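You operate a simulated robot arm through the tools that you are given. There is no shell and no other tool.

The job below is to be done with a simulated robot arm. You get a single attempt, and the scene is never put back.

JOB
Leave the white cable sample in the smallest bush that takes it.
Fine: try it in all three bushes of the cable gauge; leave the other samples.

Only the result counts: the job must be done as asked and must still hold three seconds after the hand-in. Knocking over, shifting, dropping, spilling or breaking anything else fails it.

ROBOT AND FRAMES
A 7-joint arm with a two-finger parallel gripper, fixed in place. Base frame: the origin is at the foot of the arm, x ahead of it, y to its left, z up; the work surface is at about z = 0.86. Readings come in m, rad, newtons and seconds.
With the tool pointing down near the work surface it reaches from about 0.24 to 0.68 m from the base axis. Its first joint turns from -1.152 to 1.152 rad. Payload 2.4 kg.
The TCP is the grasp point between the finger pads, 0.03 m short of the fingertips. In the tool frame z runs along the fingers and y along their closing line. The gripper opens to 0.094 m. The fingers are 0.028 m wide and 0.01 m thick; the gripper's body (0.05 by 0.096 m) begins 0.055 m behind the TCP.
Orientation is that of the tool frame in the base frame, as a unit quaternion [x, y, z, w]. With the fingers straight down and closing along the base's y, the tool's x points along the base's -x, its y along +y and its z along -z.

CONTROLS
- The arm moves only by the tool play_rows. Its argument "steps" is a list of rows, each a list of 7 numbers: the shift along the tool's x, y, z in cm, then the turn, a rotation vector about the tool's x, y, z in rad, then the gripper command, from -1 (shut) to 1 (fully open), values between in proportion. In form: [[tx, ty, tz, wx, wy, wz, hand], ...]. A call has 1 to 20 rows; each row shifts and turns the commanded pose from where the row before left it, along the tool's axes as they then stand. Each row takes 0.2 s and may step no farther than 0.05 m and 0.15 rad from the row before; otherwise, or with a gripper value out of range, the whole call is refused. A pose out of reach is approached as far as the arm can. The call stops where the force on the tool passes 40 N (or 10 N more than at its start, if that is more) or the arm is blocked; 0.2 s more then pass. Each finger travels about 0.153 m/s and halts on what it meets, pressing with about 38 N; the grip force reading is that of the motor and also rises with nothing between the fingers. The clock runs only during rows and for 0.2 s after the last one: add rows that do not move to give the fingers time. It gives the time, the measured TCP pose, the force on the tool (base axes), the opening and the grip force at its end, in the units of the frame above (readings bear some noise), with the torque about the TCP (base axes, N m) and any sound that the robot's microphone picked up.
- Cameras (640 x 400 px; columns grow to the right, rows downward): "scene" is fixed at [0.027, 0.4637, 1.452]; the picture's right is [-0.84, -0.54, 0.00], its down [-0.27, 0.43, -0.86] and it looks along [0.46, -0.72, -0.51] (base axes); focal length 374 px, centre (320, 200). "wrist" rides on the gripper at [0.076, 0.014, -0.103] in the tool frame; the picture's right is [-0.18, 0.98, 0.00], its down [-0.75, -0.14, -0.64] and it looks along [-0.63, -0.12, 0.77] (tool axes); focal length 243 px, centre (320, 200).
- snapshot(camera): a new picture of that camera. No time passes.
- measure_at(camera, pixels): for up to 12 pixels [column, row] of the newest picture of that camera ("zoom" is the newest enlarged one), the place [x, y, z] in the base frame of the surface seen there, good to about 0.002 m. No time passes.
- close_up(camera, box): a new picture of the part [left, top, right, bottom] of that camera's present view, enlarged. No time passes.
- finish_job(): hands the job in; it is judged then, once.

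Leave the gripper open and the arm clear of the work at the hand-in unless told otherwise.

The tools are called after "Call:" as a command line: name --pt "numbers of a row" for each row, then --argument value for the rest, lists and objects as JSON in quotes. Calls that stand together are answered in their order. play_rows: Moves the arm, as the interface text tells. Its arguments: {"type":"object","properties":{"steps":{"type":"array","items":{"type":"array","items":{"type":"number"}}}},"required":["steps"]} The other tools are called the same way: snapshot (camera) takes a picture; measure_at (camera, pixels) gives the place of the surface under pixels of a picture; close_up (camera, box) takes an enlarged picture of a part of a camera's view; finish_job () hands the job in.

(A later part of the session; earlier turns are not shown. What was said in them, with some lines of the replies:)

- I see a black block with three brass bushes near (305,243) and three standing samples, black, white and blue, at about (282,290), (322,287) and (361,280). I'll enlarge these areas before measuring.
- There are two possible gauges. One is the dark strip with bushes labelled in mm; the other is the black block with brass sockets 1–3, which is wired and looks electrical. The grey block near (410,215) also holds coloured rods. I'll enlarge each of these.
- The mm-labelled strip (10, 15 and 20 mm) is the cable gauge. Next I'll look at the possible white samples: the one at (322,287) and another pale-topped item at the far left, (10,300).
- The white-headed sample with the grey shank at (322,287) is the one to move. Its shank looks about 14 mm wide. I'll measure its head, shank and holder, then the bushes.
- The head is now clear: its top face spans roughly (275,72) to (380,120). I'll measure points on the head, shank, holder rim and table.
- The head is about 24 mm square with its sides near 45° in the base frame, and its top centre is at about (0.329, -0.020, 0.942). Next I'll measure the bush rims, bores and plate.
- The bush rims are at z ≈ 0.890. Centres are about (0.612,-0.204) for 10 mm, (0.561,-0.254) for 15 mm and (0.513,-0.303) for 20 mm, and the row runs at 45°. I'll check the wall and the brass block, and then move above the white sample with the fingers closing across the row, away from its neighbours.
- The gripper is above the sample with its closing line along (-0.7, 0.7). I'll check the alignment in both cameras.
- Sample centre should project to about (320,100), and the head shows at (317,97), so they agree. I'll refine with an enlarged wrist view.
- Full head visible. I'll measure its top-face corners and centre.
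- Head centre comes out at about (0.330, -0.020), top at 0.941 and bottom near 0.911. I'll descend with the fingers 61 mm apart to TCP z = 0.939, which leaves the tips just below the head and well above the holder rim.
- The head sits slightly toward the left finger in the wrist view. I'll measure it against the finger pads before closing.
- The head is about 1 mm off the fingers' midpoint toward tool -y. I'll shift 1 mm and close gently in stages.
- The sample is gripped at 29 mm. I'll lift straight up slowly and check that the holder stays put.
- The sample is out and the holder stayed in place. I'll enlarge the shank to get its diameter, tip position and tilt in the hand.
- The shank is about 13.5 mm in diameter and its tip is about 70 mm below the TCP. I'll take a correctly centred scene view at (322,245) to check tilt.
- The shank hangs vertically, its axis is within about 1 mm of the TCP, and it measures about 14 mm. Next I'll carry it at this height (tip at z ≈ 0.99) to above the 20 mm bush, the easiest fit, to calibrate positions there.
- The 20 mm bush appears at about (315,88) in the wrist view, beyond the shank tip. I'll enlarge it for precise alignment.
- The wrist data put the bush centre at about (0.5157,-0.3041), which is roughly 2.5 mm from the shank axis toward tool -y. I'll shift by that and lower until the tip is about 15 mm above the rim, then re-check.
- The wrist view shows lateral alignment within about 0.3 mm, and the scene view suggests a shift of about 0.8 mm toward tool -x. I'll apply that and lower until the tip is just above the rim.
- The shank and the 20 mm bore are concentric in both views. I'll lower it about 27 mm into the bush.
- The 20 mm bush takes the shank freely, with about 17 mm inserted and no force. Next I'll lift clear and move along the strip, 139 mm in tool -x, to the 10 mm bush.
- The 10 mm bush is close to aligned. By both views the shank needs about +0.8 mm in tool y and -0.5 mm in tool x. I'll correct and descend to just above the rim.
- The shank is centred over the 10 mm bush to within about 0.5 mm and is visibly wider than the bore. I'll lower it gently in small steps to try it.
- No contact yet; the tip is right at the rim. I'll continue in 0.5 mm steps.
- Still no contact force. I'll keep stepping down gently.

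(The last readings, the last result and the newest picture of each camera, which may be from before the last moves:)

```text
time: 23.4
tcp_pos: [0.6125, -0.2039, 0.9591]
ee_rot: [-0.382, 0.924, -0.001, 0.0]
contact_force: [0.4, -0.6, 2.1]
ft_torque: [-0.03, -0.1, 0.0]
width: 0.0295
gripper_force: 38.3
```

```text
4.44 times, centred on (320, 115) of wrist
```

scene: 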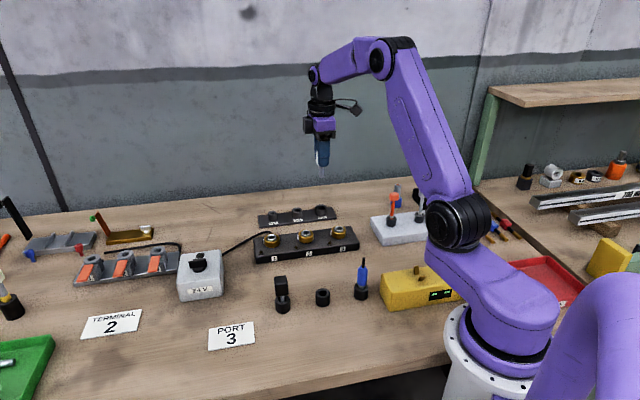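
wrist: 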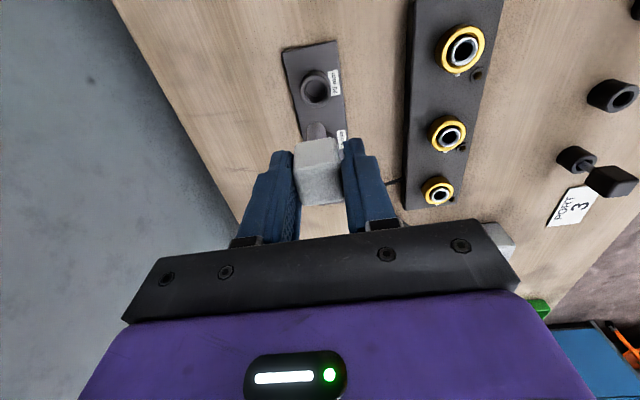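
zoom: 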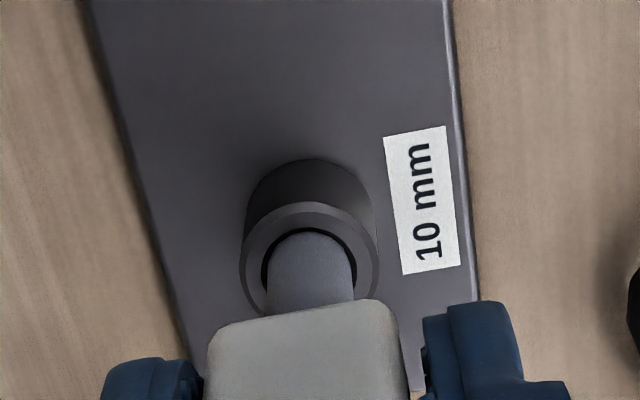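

First contact: 2 N upward. One more small step will show whether it's blocked.

Call:
play_rows --pt "0 0 0.05 0 0 0 -1" --pt "0 0 0.05 0 0 0 -1" --pt "0 0 0 0 0 0 -1"

```text
time: 24.2
tcp_pos: [0.6134, -0.2039, 0.9588]
ee_rot: [-0.383, 0.924, 0.0, 0.001]
contact_force: [0.4, 2.5, 12.3]
ft_torque: [0.09, 0.0, 0.0]
width: 0.0296
gripper_force: 38.3
```

The force rose to 12 N with 1 mm of press, so the 14 mm shank is blocked: the 10 mm bush doesn't take it. I'll lift off and move 70 mm back along the strip to above the 15 mm bush.

Call:
play_rows --pt "0 0 -0.2 0 0 0 -1" --pt "0 0 -0.5 0 0 0 -1" --pt "0 0 -1.0 0 0 0 -1" --pt "0 0 -1.0 0 0 0 -1" --pt "0 0 -1.0 0 0 0 -1" --pt "2.33 -0.02 0 0 0 0 -1" --pt "2.33 0 0 0 0 0 -1" --pt "2.34 0 0 0 0 0 -1" --pt "0 0 0 0 0 0 -1" --pt "0 0 0 0 0 0 -1"

Call:
close_up --camera "wrist" --box '[280, 60, 360, 150]'

Call:
close_up --camera "scene" --box '[272, 180, 322, 230]'

```text
time: 26.4
tcp_pos: [0.5633, -0.2512, 0.9959]
ee_rot: [-0.383, 0.924, 0.0, 0.0]
contact_force: [0.5, 0.5, -0.8]
ft_torque: [-0.03, 0.02, -0.01]
width: 0.0296
gripper_force: 37.7
```

```text
4.44 times, centred on (320, 105) of wrist
```

zoom: 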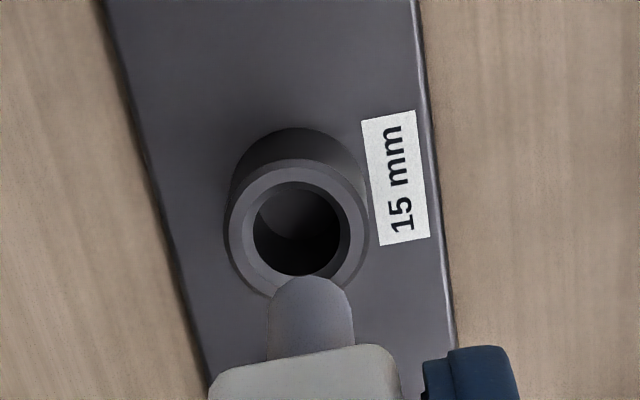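

```text
8.00 times, centred on (297, 205) of scene
```

zoom: 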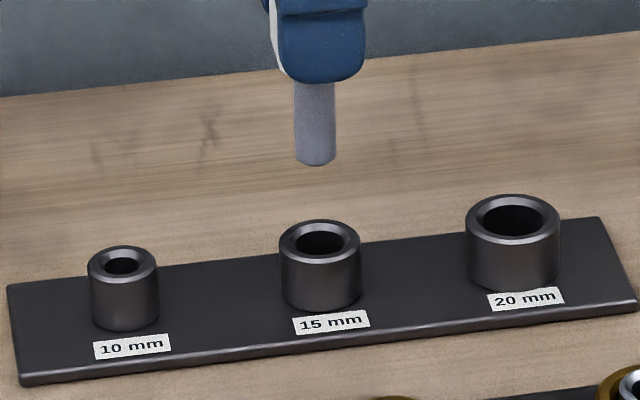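

The wrist view suggests the 15 mm bore is about 3 mm toward tool -y, and the shank may have shifted slightly in the grip. I'll re-read the pose and measure carefully.

Call:
play_rows --pt "0 0 0 0 0 0 -1"

Call:
measure_at --camera "zoom" --pixels '[[320, 225], [100, 250], [320, 300], [515, 198]]'

Call:
close_up --camera "wrist" --box '[290, 80, 346, 145]'

```text
time: 26.8
tcp_pos: [0.563, -0.2513, 0.9966]
ee_rot: [-0.383, 0.924, 0.001, -0.001]
contact_force: [0.9, -0.3, -0.2]
ft_torque: [0.01, 0.01, -0.01]
width: 0.0294
gripper_force: 37.7
```

```text
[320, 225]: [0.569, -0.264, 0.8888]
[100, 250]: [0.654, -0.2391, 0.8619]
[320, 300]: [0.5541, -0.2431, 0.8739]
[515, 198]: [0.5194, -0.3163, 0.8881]
```

```text
6.15 times, centred on (318, 112) of wrist
```

zoom: 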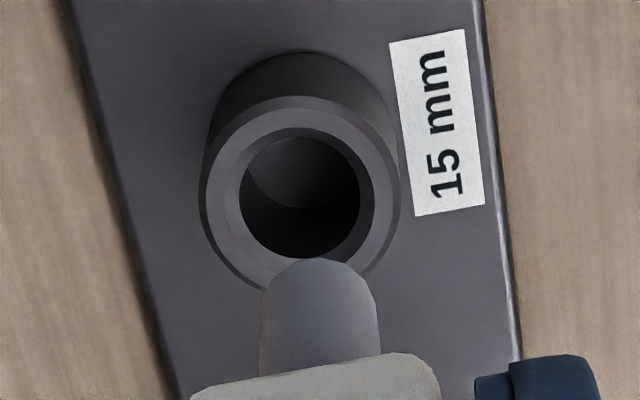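

Call:
measure_at --camera "zoom" --pixels '[[220, 195], [380, 195], [300, 110], [250, 265], [235, 140], [365, 250], [235, 250], [365, 135], [270, 320], [370, 320], [320, 280], [320, 320]]'

Call:
measure_at --camera "zoom" --pixels '[[220, 195], [380, 195], [300, 112], [245, 262], [235, 140], [365, 250], [235, 250], [365, 135], [270, 310], [370, 310], [320, 300], [320, 340]]'

```text
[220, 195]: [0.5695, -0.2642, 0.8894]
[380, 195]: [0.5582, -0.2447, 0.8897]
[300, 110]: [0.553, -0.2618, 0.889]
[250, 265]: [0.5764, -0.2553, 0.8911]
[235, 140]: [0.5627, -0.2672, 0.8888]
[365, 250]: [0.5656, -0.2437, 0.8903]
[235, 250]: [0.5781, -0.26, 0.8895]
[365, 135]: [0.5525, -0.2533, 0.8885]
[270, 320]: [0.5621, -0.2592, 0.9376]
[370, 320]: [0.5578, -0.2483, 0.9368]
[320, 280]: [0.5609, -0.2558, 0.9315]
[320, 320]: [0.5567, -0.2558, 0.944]
```

```text
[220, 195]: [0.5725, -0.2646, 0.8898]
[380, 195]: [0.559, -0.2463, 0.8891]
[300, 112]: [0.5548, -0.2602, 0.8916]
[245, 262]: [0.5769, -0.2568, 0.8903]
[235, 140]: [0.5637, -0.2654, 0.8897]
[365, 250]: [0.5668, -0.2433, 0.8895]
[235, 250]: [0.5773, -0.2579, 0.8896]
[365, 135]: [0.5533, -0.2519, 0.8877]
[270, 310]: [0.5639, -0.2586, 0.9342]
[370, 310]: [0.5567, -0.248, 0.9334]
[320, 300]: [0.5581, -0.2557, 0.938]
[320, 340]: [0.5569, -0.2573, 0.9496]
```

Call:
close_up --camera "scene" --box '[281, 185, 313, 217]'

```text
12.50 times, centred on (297, 201) of scene
```

zoom: 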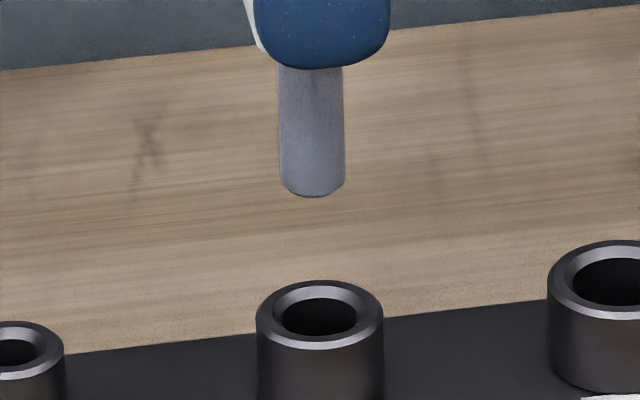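

The shank is still vertical with no tilt. Combining both views, the correction is -3.1 mm in tool y and +0.9 mm in tool x. I'll apply it and descend until the tip is about 12 mm above the rim.

Call:
play_rows --pt "0.09 -0.31 0 0 0 0 -1" --pt "0 0 0.5 0 0 0 -1" --pt "0 0 0.5 0 0 0 -1" --pt "0 0 0.5 0 0 0 -1" --pt "0 0 0.4 0 0 0 -1" --pt "0 0 0.4 0 0 0 -1" --pt "0 0 0 0 0 0 -1" --pt "0 0 0 0 0 0 -1"

Call:
close_up --camera "wrist" --box '[290, 85, 346, 150]'

Call:
close_up --camera "scene" --box '[281, 190, 313, 222]'

```text
time: 28.6
tcp_pos: [0.5658, -0.2569, 0.9726]
ee_rot: [-0.383, 0.924, 0.0, 0.0]
contact_force: [-0.4, -0.7, -0.6]
ft_torque: [0.0, 0.02, -0.01]
width: 0.0294
gripper_force: 37.4
```

```text
6.15 times, centred on (318, 118) of wrist
```

zoom: 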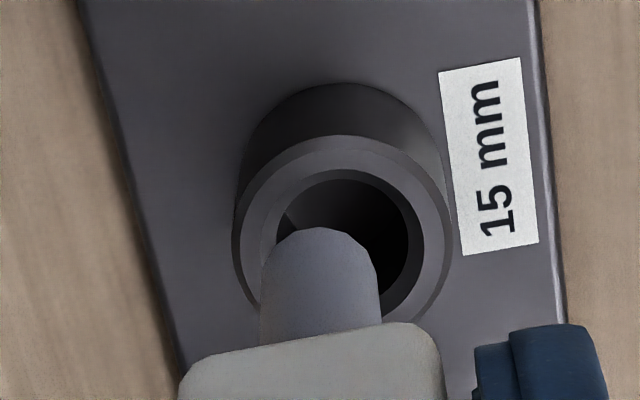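

```text
12.50 times, centred on (297, 206) of scene
```

zoom: 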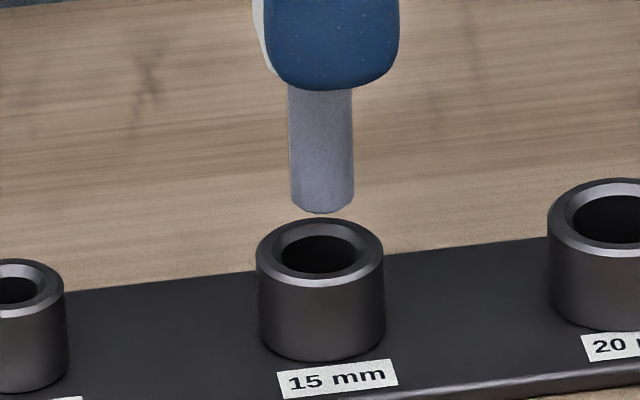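

It overshot: the shank is now about 2.5 mm beyond the bore in tool -y, because the arm's real move differed from the command. I'll correct at constant height and re-check.

Call:
play_rows --pt "-0.06 0.12 0 0 0 0 -1" --pt "-0.06 0.12 0 0 0 0 -1" --pt "0 0 0 0 0 0 -1" --pt "0 0 0 0 0 0 -1"

Call:
close_up --camera "wrist" --box '[290, 85, 346, 150]'

Call:
close_up --camera "scene" --box '[281, 190, 313, 222]'

```text
time: 29.6
tcp_pos: [0.5644, -0.2521, 0.9716]
ee_rot: [-0.383, 0.924, 0.0, 0.001]
contact_force: [-0.2, 0.1, -0.5]
ft_torque: [0.01, 0.02, 0.0]
width: 0.0292
gripper_force: 37.9
```

```text
6.15 times, centred on (318, 118) of wrist
```

zoom: 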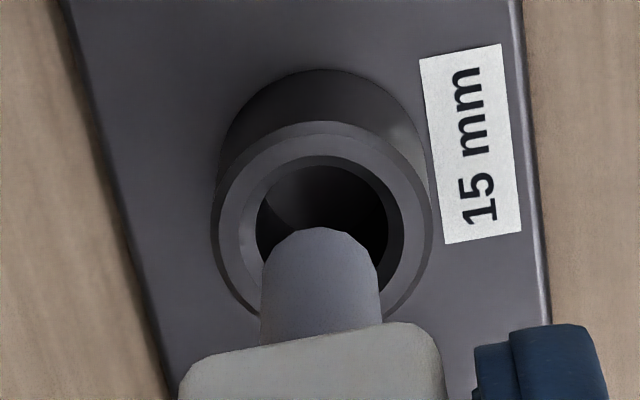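

```text
12.50 times, centred on (297, 206) of scene
```

zoom: 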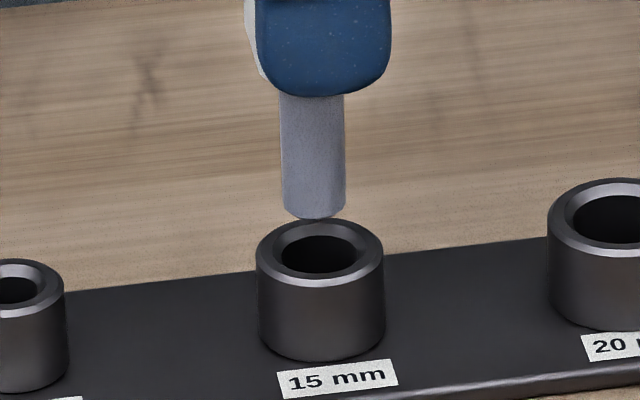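

Tool y is now aligned, with rim centre and shank both near column 321. The scene view shows the shank about 0.6 mm left, so I'll nudge tool x by +0.6 mm and check again.

Call:
play_rows --pt "0.06 0 0 0 0 0 -1" --pt "0 0 0.3 0 0 0 -1" --pt "0 0 0 0 0 0 -1" --pt "0 0 0 0 0 0 -1"

Call:
close_up --camera "wrist" --box '[290, 85, 346, 150]'

Call:
close_up --camera "scene" --box '[285, 195, 309, 219]'

```text
time: 30.6
tcp_pos: [0.5639, -0.2532, 0.9678]
ee_rot: [-0.383, 0.924, 0.0, 0.001]
contact_force: [0.3, 0.7, -0.2]
ft_torque: [-0.01, 0.01, 0.02]
width: 0.0295
gripper_force: 38.1
```

```text
6.15 times, centred on (318, 118) of wrist
```

zoom: 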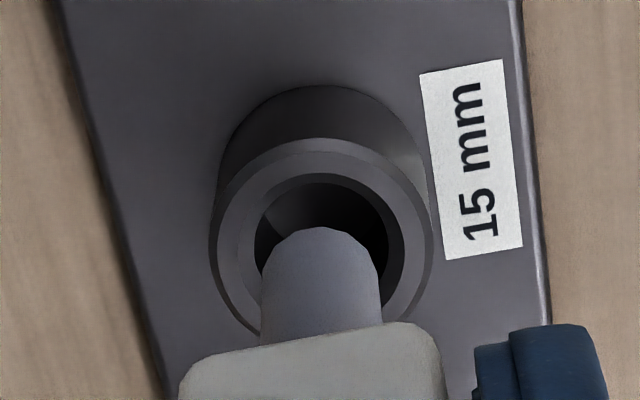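

```text
16.00 times, centred on (297, 207) of scene
```

zoom: 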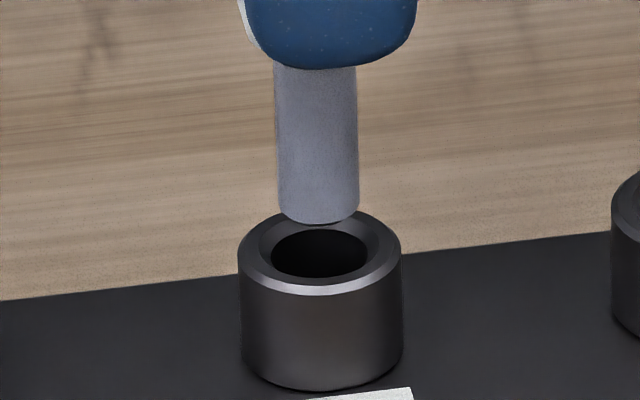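

Both views now show it centred over the 15 mm bore. I'll lower in 1 mm steps and watch the force.

Call:
play_rows --pt "0 0 0.2 0 0 0 -1" --pt "0 0 0.2 0 0 0 -1" --pt "0 0 0.2 0 0 0 -1" --pt "0 0 0.1 0 0 0 -1" --pt "0 0 0.1 0 0 0 -1" --pt "0 0 0 0 0 0 -1"

Call:
close_up --camera "wrist" --box '[290, 85, 346, 150]'

Call:
close_up --camera "scene" --box '[285, 195, 309, 219]'

```text
time: 32.0
tcp_pos: [0.5648, -0.2544, 0.9607]
ee_rot: [-0.383, 0.924, 0.0, 0.001]
contact_force: [0.5, -0.2, -0.5]
ft_torque: [0.0, -0.02, 0.01]
width: 0.0295
gripper_force: 37.7
```

```text
6.15 times, centred on (318, 118) of wrist
```

zoom: 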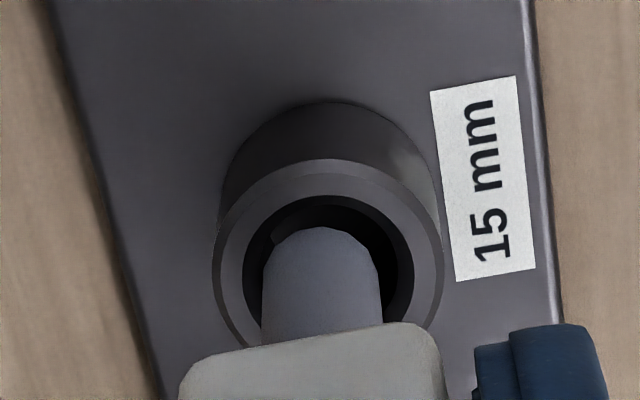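

```text
16.00 times, centred on (297, 207) of scene
```

zoom: 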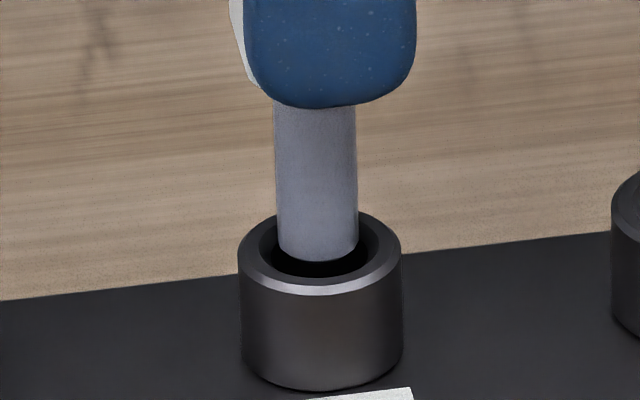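

Over this descent it drifted about 0.7 mm in tool y and 0.4 mm in x. I'll correct before going in.

Call:
play_rows --pt "0.03 0.07 0 0 0 0 -1" --pt "0 0 0 0 0 0 -1" --pt "0 0 0 0 0 0 -1"

Call:
close_up --camera "wrist" --box '[290, 85, 346, 150]'

Call:
close_up --camera "scene" --box '[285, 195, 309, 219]'

```text
time: 32.8
tcp_pos: [0.564, -0.2536, 0.9608]
ee_rot: [-0.383, 0.924, 0.0, 0.0]
contact_force: [-1.1, -1.1, -0.8]
ft_torque: [0.0, -0.02, 0.01]
width: 0.0296
gripper_force: 38.1
```

```text
6.15 times, centred on (318, 118) of wrist
```

zoom: 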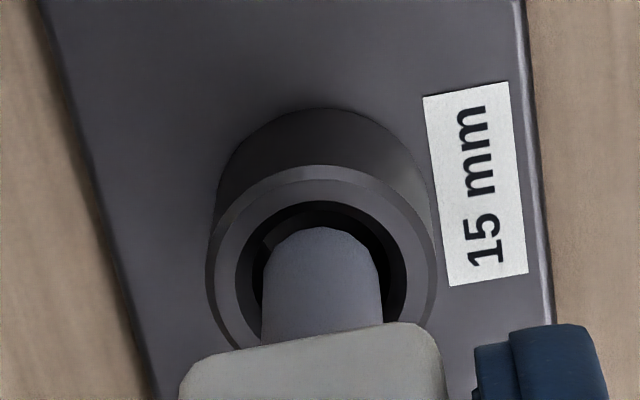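

```text
16.00 times, centred on (297, 207) of scene
```

zoom: 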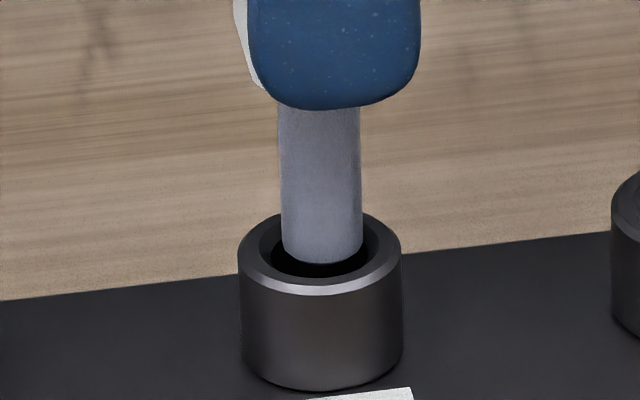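

Centred within about 0.3 mm in both views. I'll continue down 4 mm in 1 mm steps.

Call:
play_rows --pt "0 0 0.1 0 0 0 -1" --pt "0 0 0.1 0 0 0 -1" --pt "0 0 0.1 0 0 0 -1" --pt "0 0 0 0 0 0 -1"

Call:
close_up --camera "wrist" --box '[290, 85, 346, 150]'

Call:
close_up --camera "scene" --box '[285, 195, 309, 219]'

```text
time: 33.8
tcp_pos: [0.5635, -0.254, 0.9584]
ee_rot: [-0.383, 0.924, 0.001, 0.0]
contact_force: [0.5, -0.9, -0.2]
ft_torque: [-0.03, -0.01, -0.01]
width: 0.0296
gripper_force: 37.8
```

```text
6.15 times, centred on (318, 118) of wrist
```

zoom: 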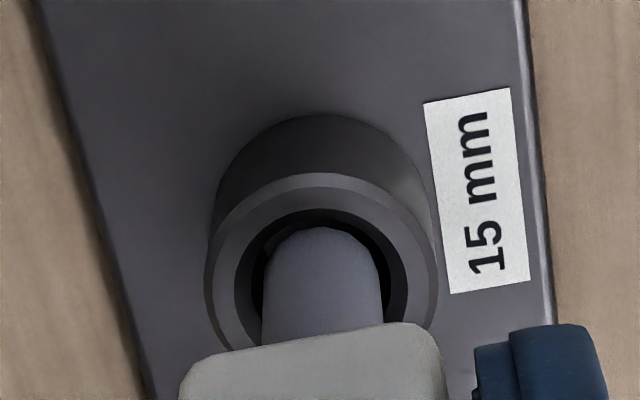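

```text
16.00 times, centred on (297, 207) of scene
```

zoom: 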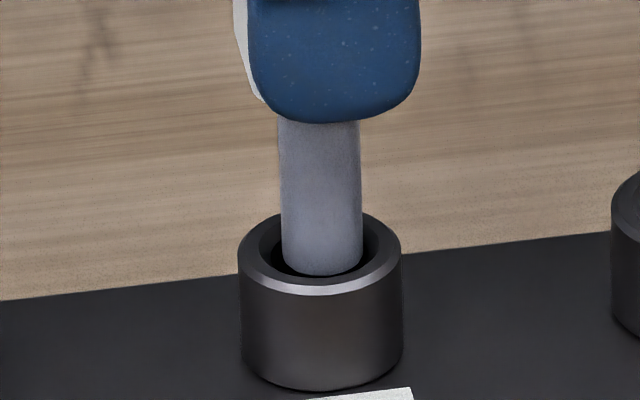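

Still centred and force-free. I'll continue down.

Call:
play_rows --pt "0 0 0.1 0 0 0 -1" --pt "0 0 0.1 0 0 0 -1" --pt "0 0 0 0 0 0 -1"

```text
time: 34.6
tcp_pos: [0.5641, -0.2553, 0.9561]
ee_rot: [-0.383, 0.924, 0.0, 0.0]
contact_force: [0.0, -0.5, -0.3]
ft_torque: [0.02, 0.01, 0.04]
width: 0.0295
gripper_force: 38.3
```

Call:
play_rows --pt "0 0 0.1 0 0 0 -1" --pt "0 0 0.1 0 0 0 -1" --pt "0 0 0 0 0 0 -1"

Call:
close_up --camera "wrist" --box '[290, 85, 346, 150]'

Call:
close_up --camera "scene" --box '[285, 195, 309, 219]'

```text
time: 35.4
tcp_pos: [0.564, -0.2537, 0.9532]
ee_rot: [-0.382, 0.924, 0.0, -0.001]
contact_force: [0.2, -0.9, -0.9]
ft_torque: [-0.01, 0.01, -0.01]
width: 0.0295
gripper_force: 38.1
```

```text
6.15 times, centred on (318, 118) of wrist
```

zoom: 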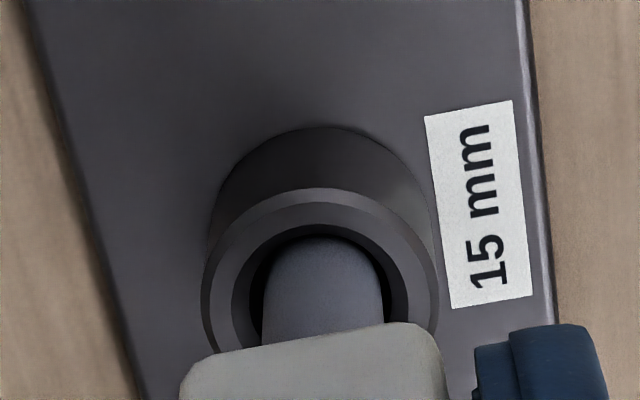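

```text
16.00 times, centred on (297, 207) of scene
```

zoom: 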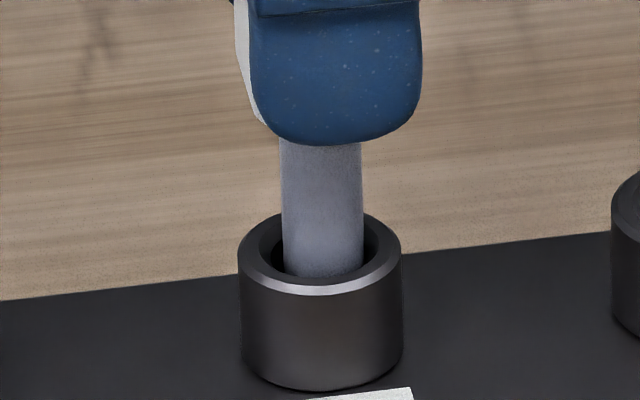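

The tip is inside the bush with no force. I'll nudge tool x by -0.3 mm and continue down.

Call:
play_rows --pt "-0.03 0 0 0 0 0 -1" --pt "0 0 0.1 0 0 0 -1" --pt "0 0 0.1 0 0 0 -1" --pt "0 0 0.1 0 0 0 -1" --pt "0 0 0.1 0 0 0 -1" --pt "0 0 0 0 0 0 -1"

Call:
close_up --camera "scene" --box '[285, 195, 309, 219]'

```text
time: 36.8
tcp_pos: [0.5646, -0.2537, 0.9498]
ee_rot: [-0.383, 0.924, 0.0, 0.0]
contact_force: [-0.2, 0.2, -0.4]
ft_torque: [-0.01, 0.0, 0.0]
width: 0.0293
gripper_force: 37.5
```

```text
16.00 times, centred on (297, 207) of scene
```

zoom: 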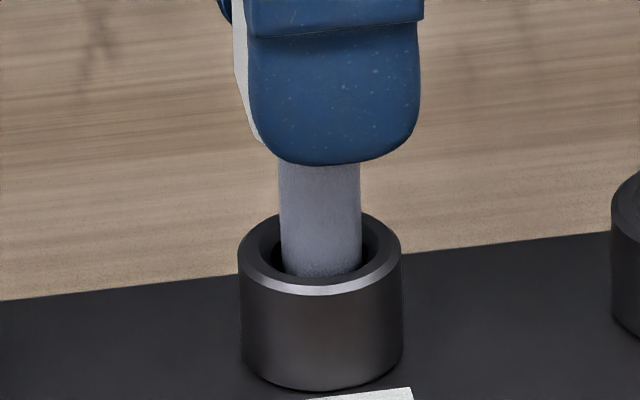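

About 10 mm deep, centred and free. I'll continue toward the bottom.

Call:
play_rows --pt "0 0 0.1 0 0 0 -1" --pt "0 0 0.1 0 0 0 -1" --pt "0 0 0.1 0 0 0 -1" --pt "0 0 0.1 0 0 0 -1" --pt "0 0 0.1 0 0 0 -1" --pt "0 0 0.1 0 0 0 -1" --pt "0 0 0 0 0 0 -1"

Call:
close_up --camera "scene" --box '[285, 195, 309, 219]'

Call:
close_up --camera "wrist" --box '[290, 85, 346, 150]'

```text
time: 38.4
tcp_pos: [0.564, -0.2547, 0.9444]
ee_rot: [-0.383, 0.924, 0.0, 0.001]
contact_force: [0.4, 0.4, -0.8]
ft_torque: [0.04, 0.0, 0.02]
width: 0.0295
gripper_force: 38.0
```

```text
16.00 times, centred on (297, 207) of scene
```

zoom: 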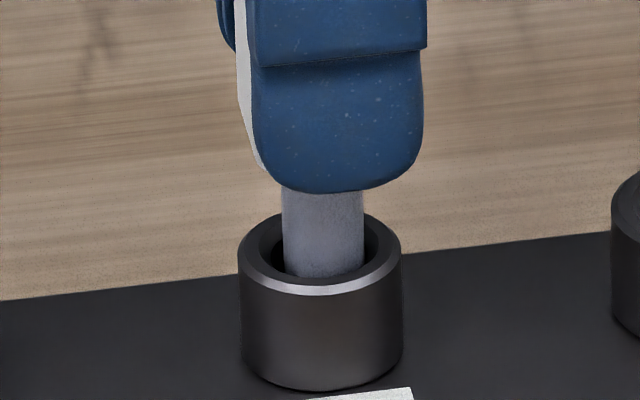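

```text
6.15 times, centred on (318, 118) of wrist
```

zoom: 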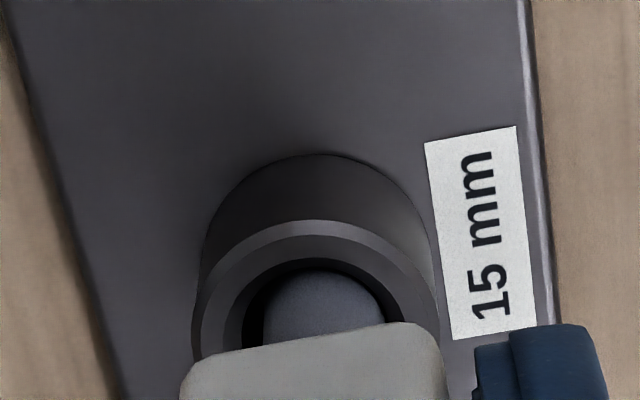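

Call:
play_rows --pt "0 0 0.1 0 0 0 -1" --pt "0 0 0.1 0 0 0 -1" --pt "0 0 0.1 0 0 0 -1" --pt "0 0 0.1 0 0 0 -1" --pt "0 0 0 0 0 0 -1"

```text
time: 39.6
tcp_pos: [0.5626, -0.254, 0.9395]
ee_rot: [-0.383, 0.924, 0.0, 0.0]
contact_force: [0.5, -0.4, 0.2]
ft_torque: [-0.04, -0.03, 0.03]
width: 0.0293
gripper_force: 38.4
```

No contact yet; the tip is close to the plate. I'll go on in 0.5 mm steps.

Call:
play_rows --pt "0 0 0.05 0 0 0 -1" --pt "0 0 0.05 0 0 0 -1" --pt "0 0 0.05 0 0 0 -1" --pt "0 0 0 0 0 0 -1"

```text
time: 40.6
tcp_pos: [0.5637, -0.2541, 0.939]
ee_rot: [-0.382, 0.924, -0.001, 0.0]
contact_force: [-0.4, -1.6, 6.5]
ft_torque: [-0.06, 0.04, 0.0]
width: 0.0294
gripper_force: 37.6
```

Contact of 6.5 N, so the shank is seated on the plate. I'll relieve the press by 0.5 mm and open the fingers gradually.

Call:
play_rows --pt "0 0 -0.05 0 0 0 -1" --pt "0 0 0 0 0 0 -0.35" --pt "0 0 0 0 0 0 -0.3" --pt "0 0 0 0 0 0 -0.2" --pt "0 0 0 0 0 0 -0.05" --pt "0 0 0 0 0 0 0.1" --pt "0 0 0 0 0 0 0.2" --pt "0 0 0 0 0 0 0.2"

Call:
snapshot --camera "wrist"

Call:
close_up --camera "scene" --box '[270, 180, 324, 230]'

```text
time: 42.4
tcp_pos: [0.5627, -0.2541, 0.9386]
ee_rot: [-0.383, 0.924, 0.001, 0.0]
contact_force: [0.5, -0.3, 0.1]
ft_torque: [0.02, -0.04, 0.0]
width: 0.0566
gripper_force: 0.0
```

```text
taken
```

wrist: 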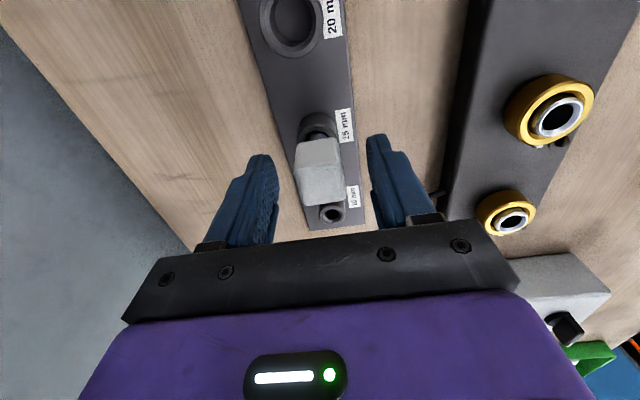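

```text
8.00 times, centred on (297, 205) of scene
```

zoom: 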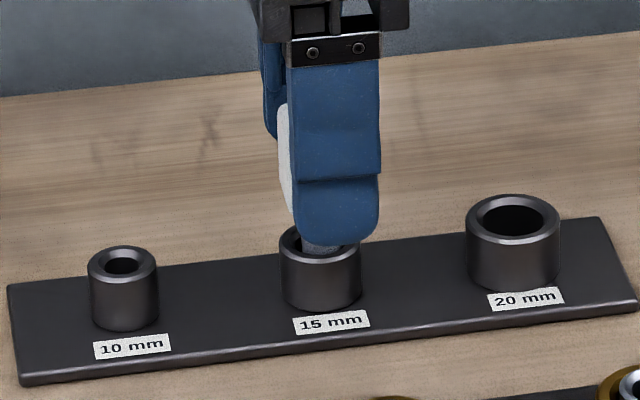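

The sample is released and stands in the 15 mm bush with both fingers clear. I'll rise straight up, and then open fully once high.

Call:
play_rows --pt "0 0 -1.0 0 0 0 0.2" --pt "0 0 -1.5 0 0 0 0.2" --pt "0 0 -2.0 0 0 0 0.2" --pt "0 0 -3.0 0 0 0 0.2" --pt "0 0 -3.5 0 0 0 0.2" --pt "0 0 -4.0 0 0 0 0.6" --pt "0 0 -4.0 0 0 0 1" --pt "0 0 -4.0 0 0 0 1" --pt "0 0 0 0 0 0 1" --pt "0 0 0 0 0 0 1"

Call:
snapshot --camera "scene"

Call:
close_up --camera "scene" --box '[250, 185, 344, 305]'

Call:
snapshot --camera "wrist"

```text
time: 44.6
tcp_pos: [0.5652, -0.2516, 1.171]
ee_rot: [-0.383, 0.924, 0.0, 0.0]
contact_force: [-0.5, -0.2, -0.1]
ft_torque: [0.02, 0.03, 0.01]
width: 0.094
gripper_force: 0.2
```

```text
taken
```

scene: 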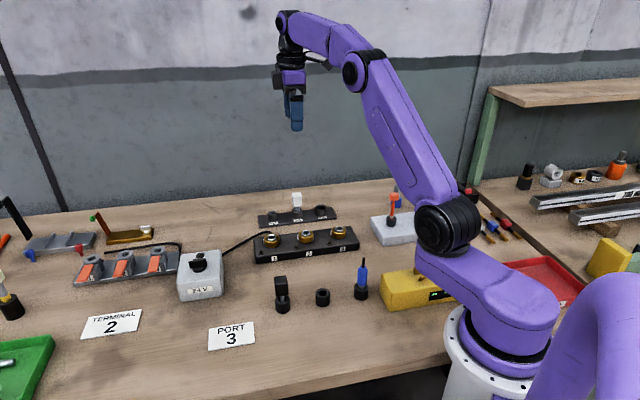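

```text
3.33 times, centred on (297, 245) of scene
```

zoom: 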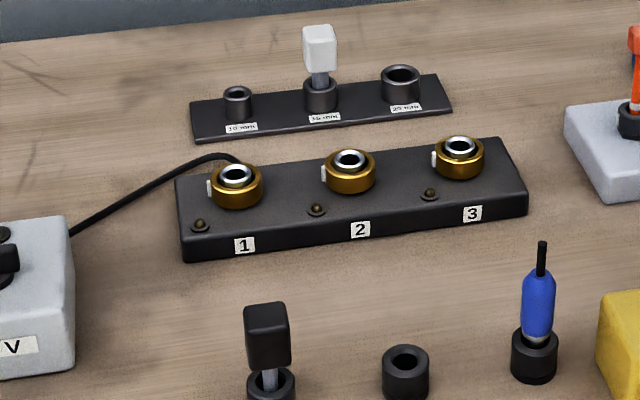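

```text
taken
```

wrist: 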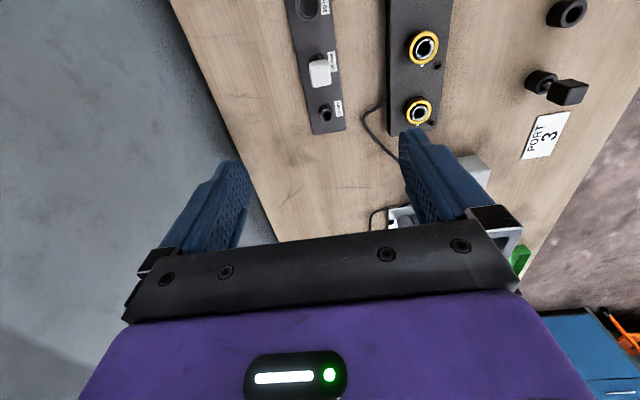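

The white sample stands upright in the 15 mm bush. It went freely into the 20 mm bush and was blocked at the 10 mm, so 15 mm is the smallest that takes it. The gauge, holders and other samples look unmoved, the arm is clear and the gripper is open, so I'm handing in.

Call:
finish_job

```text
The job is handed in.
```

The white cable sample is standing upright in the 15 mm bush, the smallest of the three that takes it. I've handed the job in, but the tool returned no verdict.

| Bush | Result |
|---|---|
| 10 mm | Blocked: the roughly 14 mm shank stopped at the rim, and force rose to 12 N with 1 mm of press |
| 15 mm | Took it: slid in freely and seated on the plate |
| 20 mm | Took it: about 17 mm went in with no force, though I didn't lower it to the bottom |

In the last pictures the gauge, the empty holder and the other samples look unmoved. The arm is raised clear with the gripper fully open.
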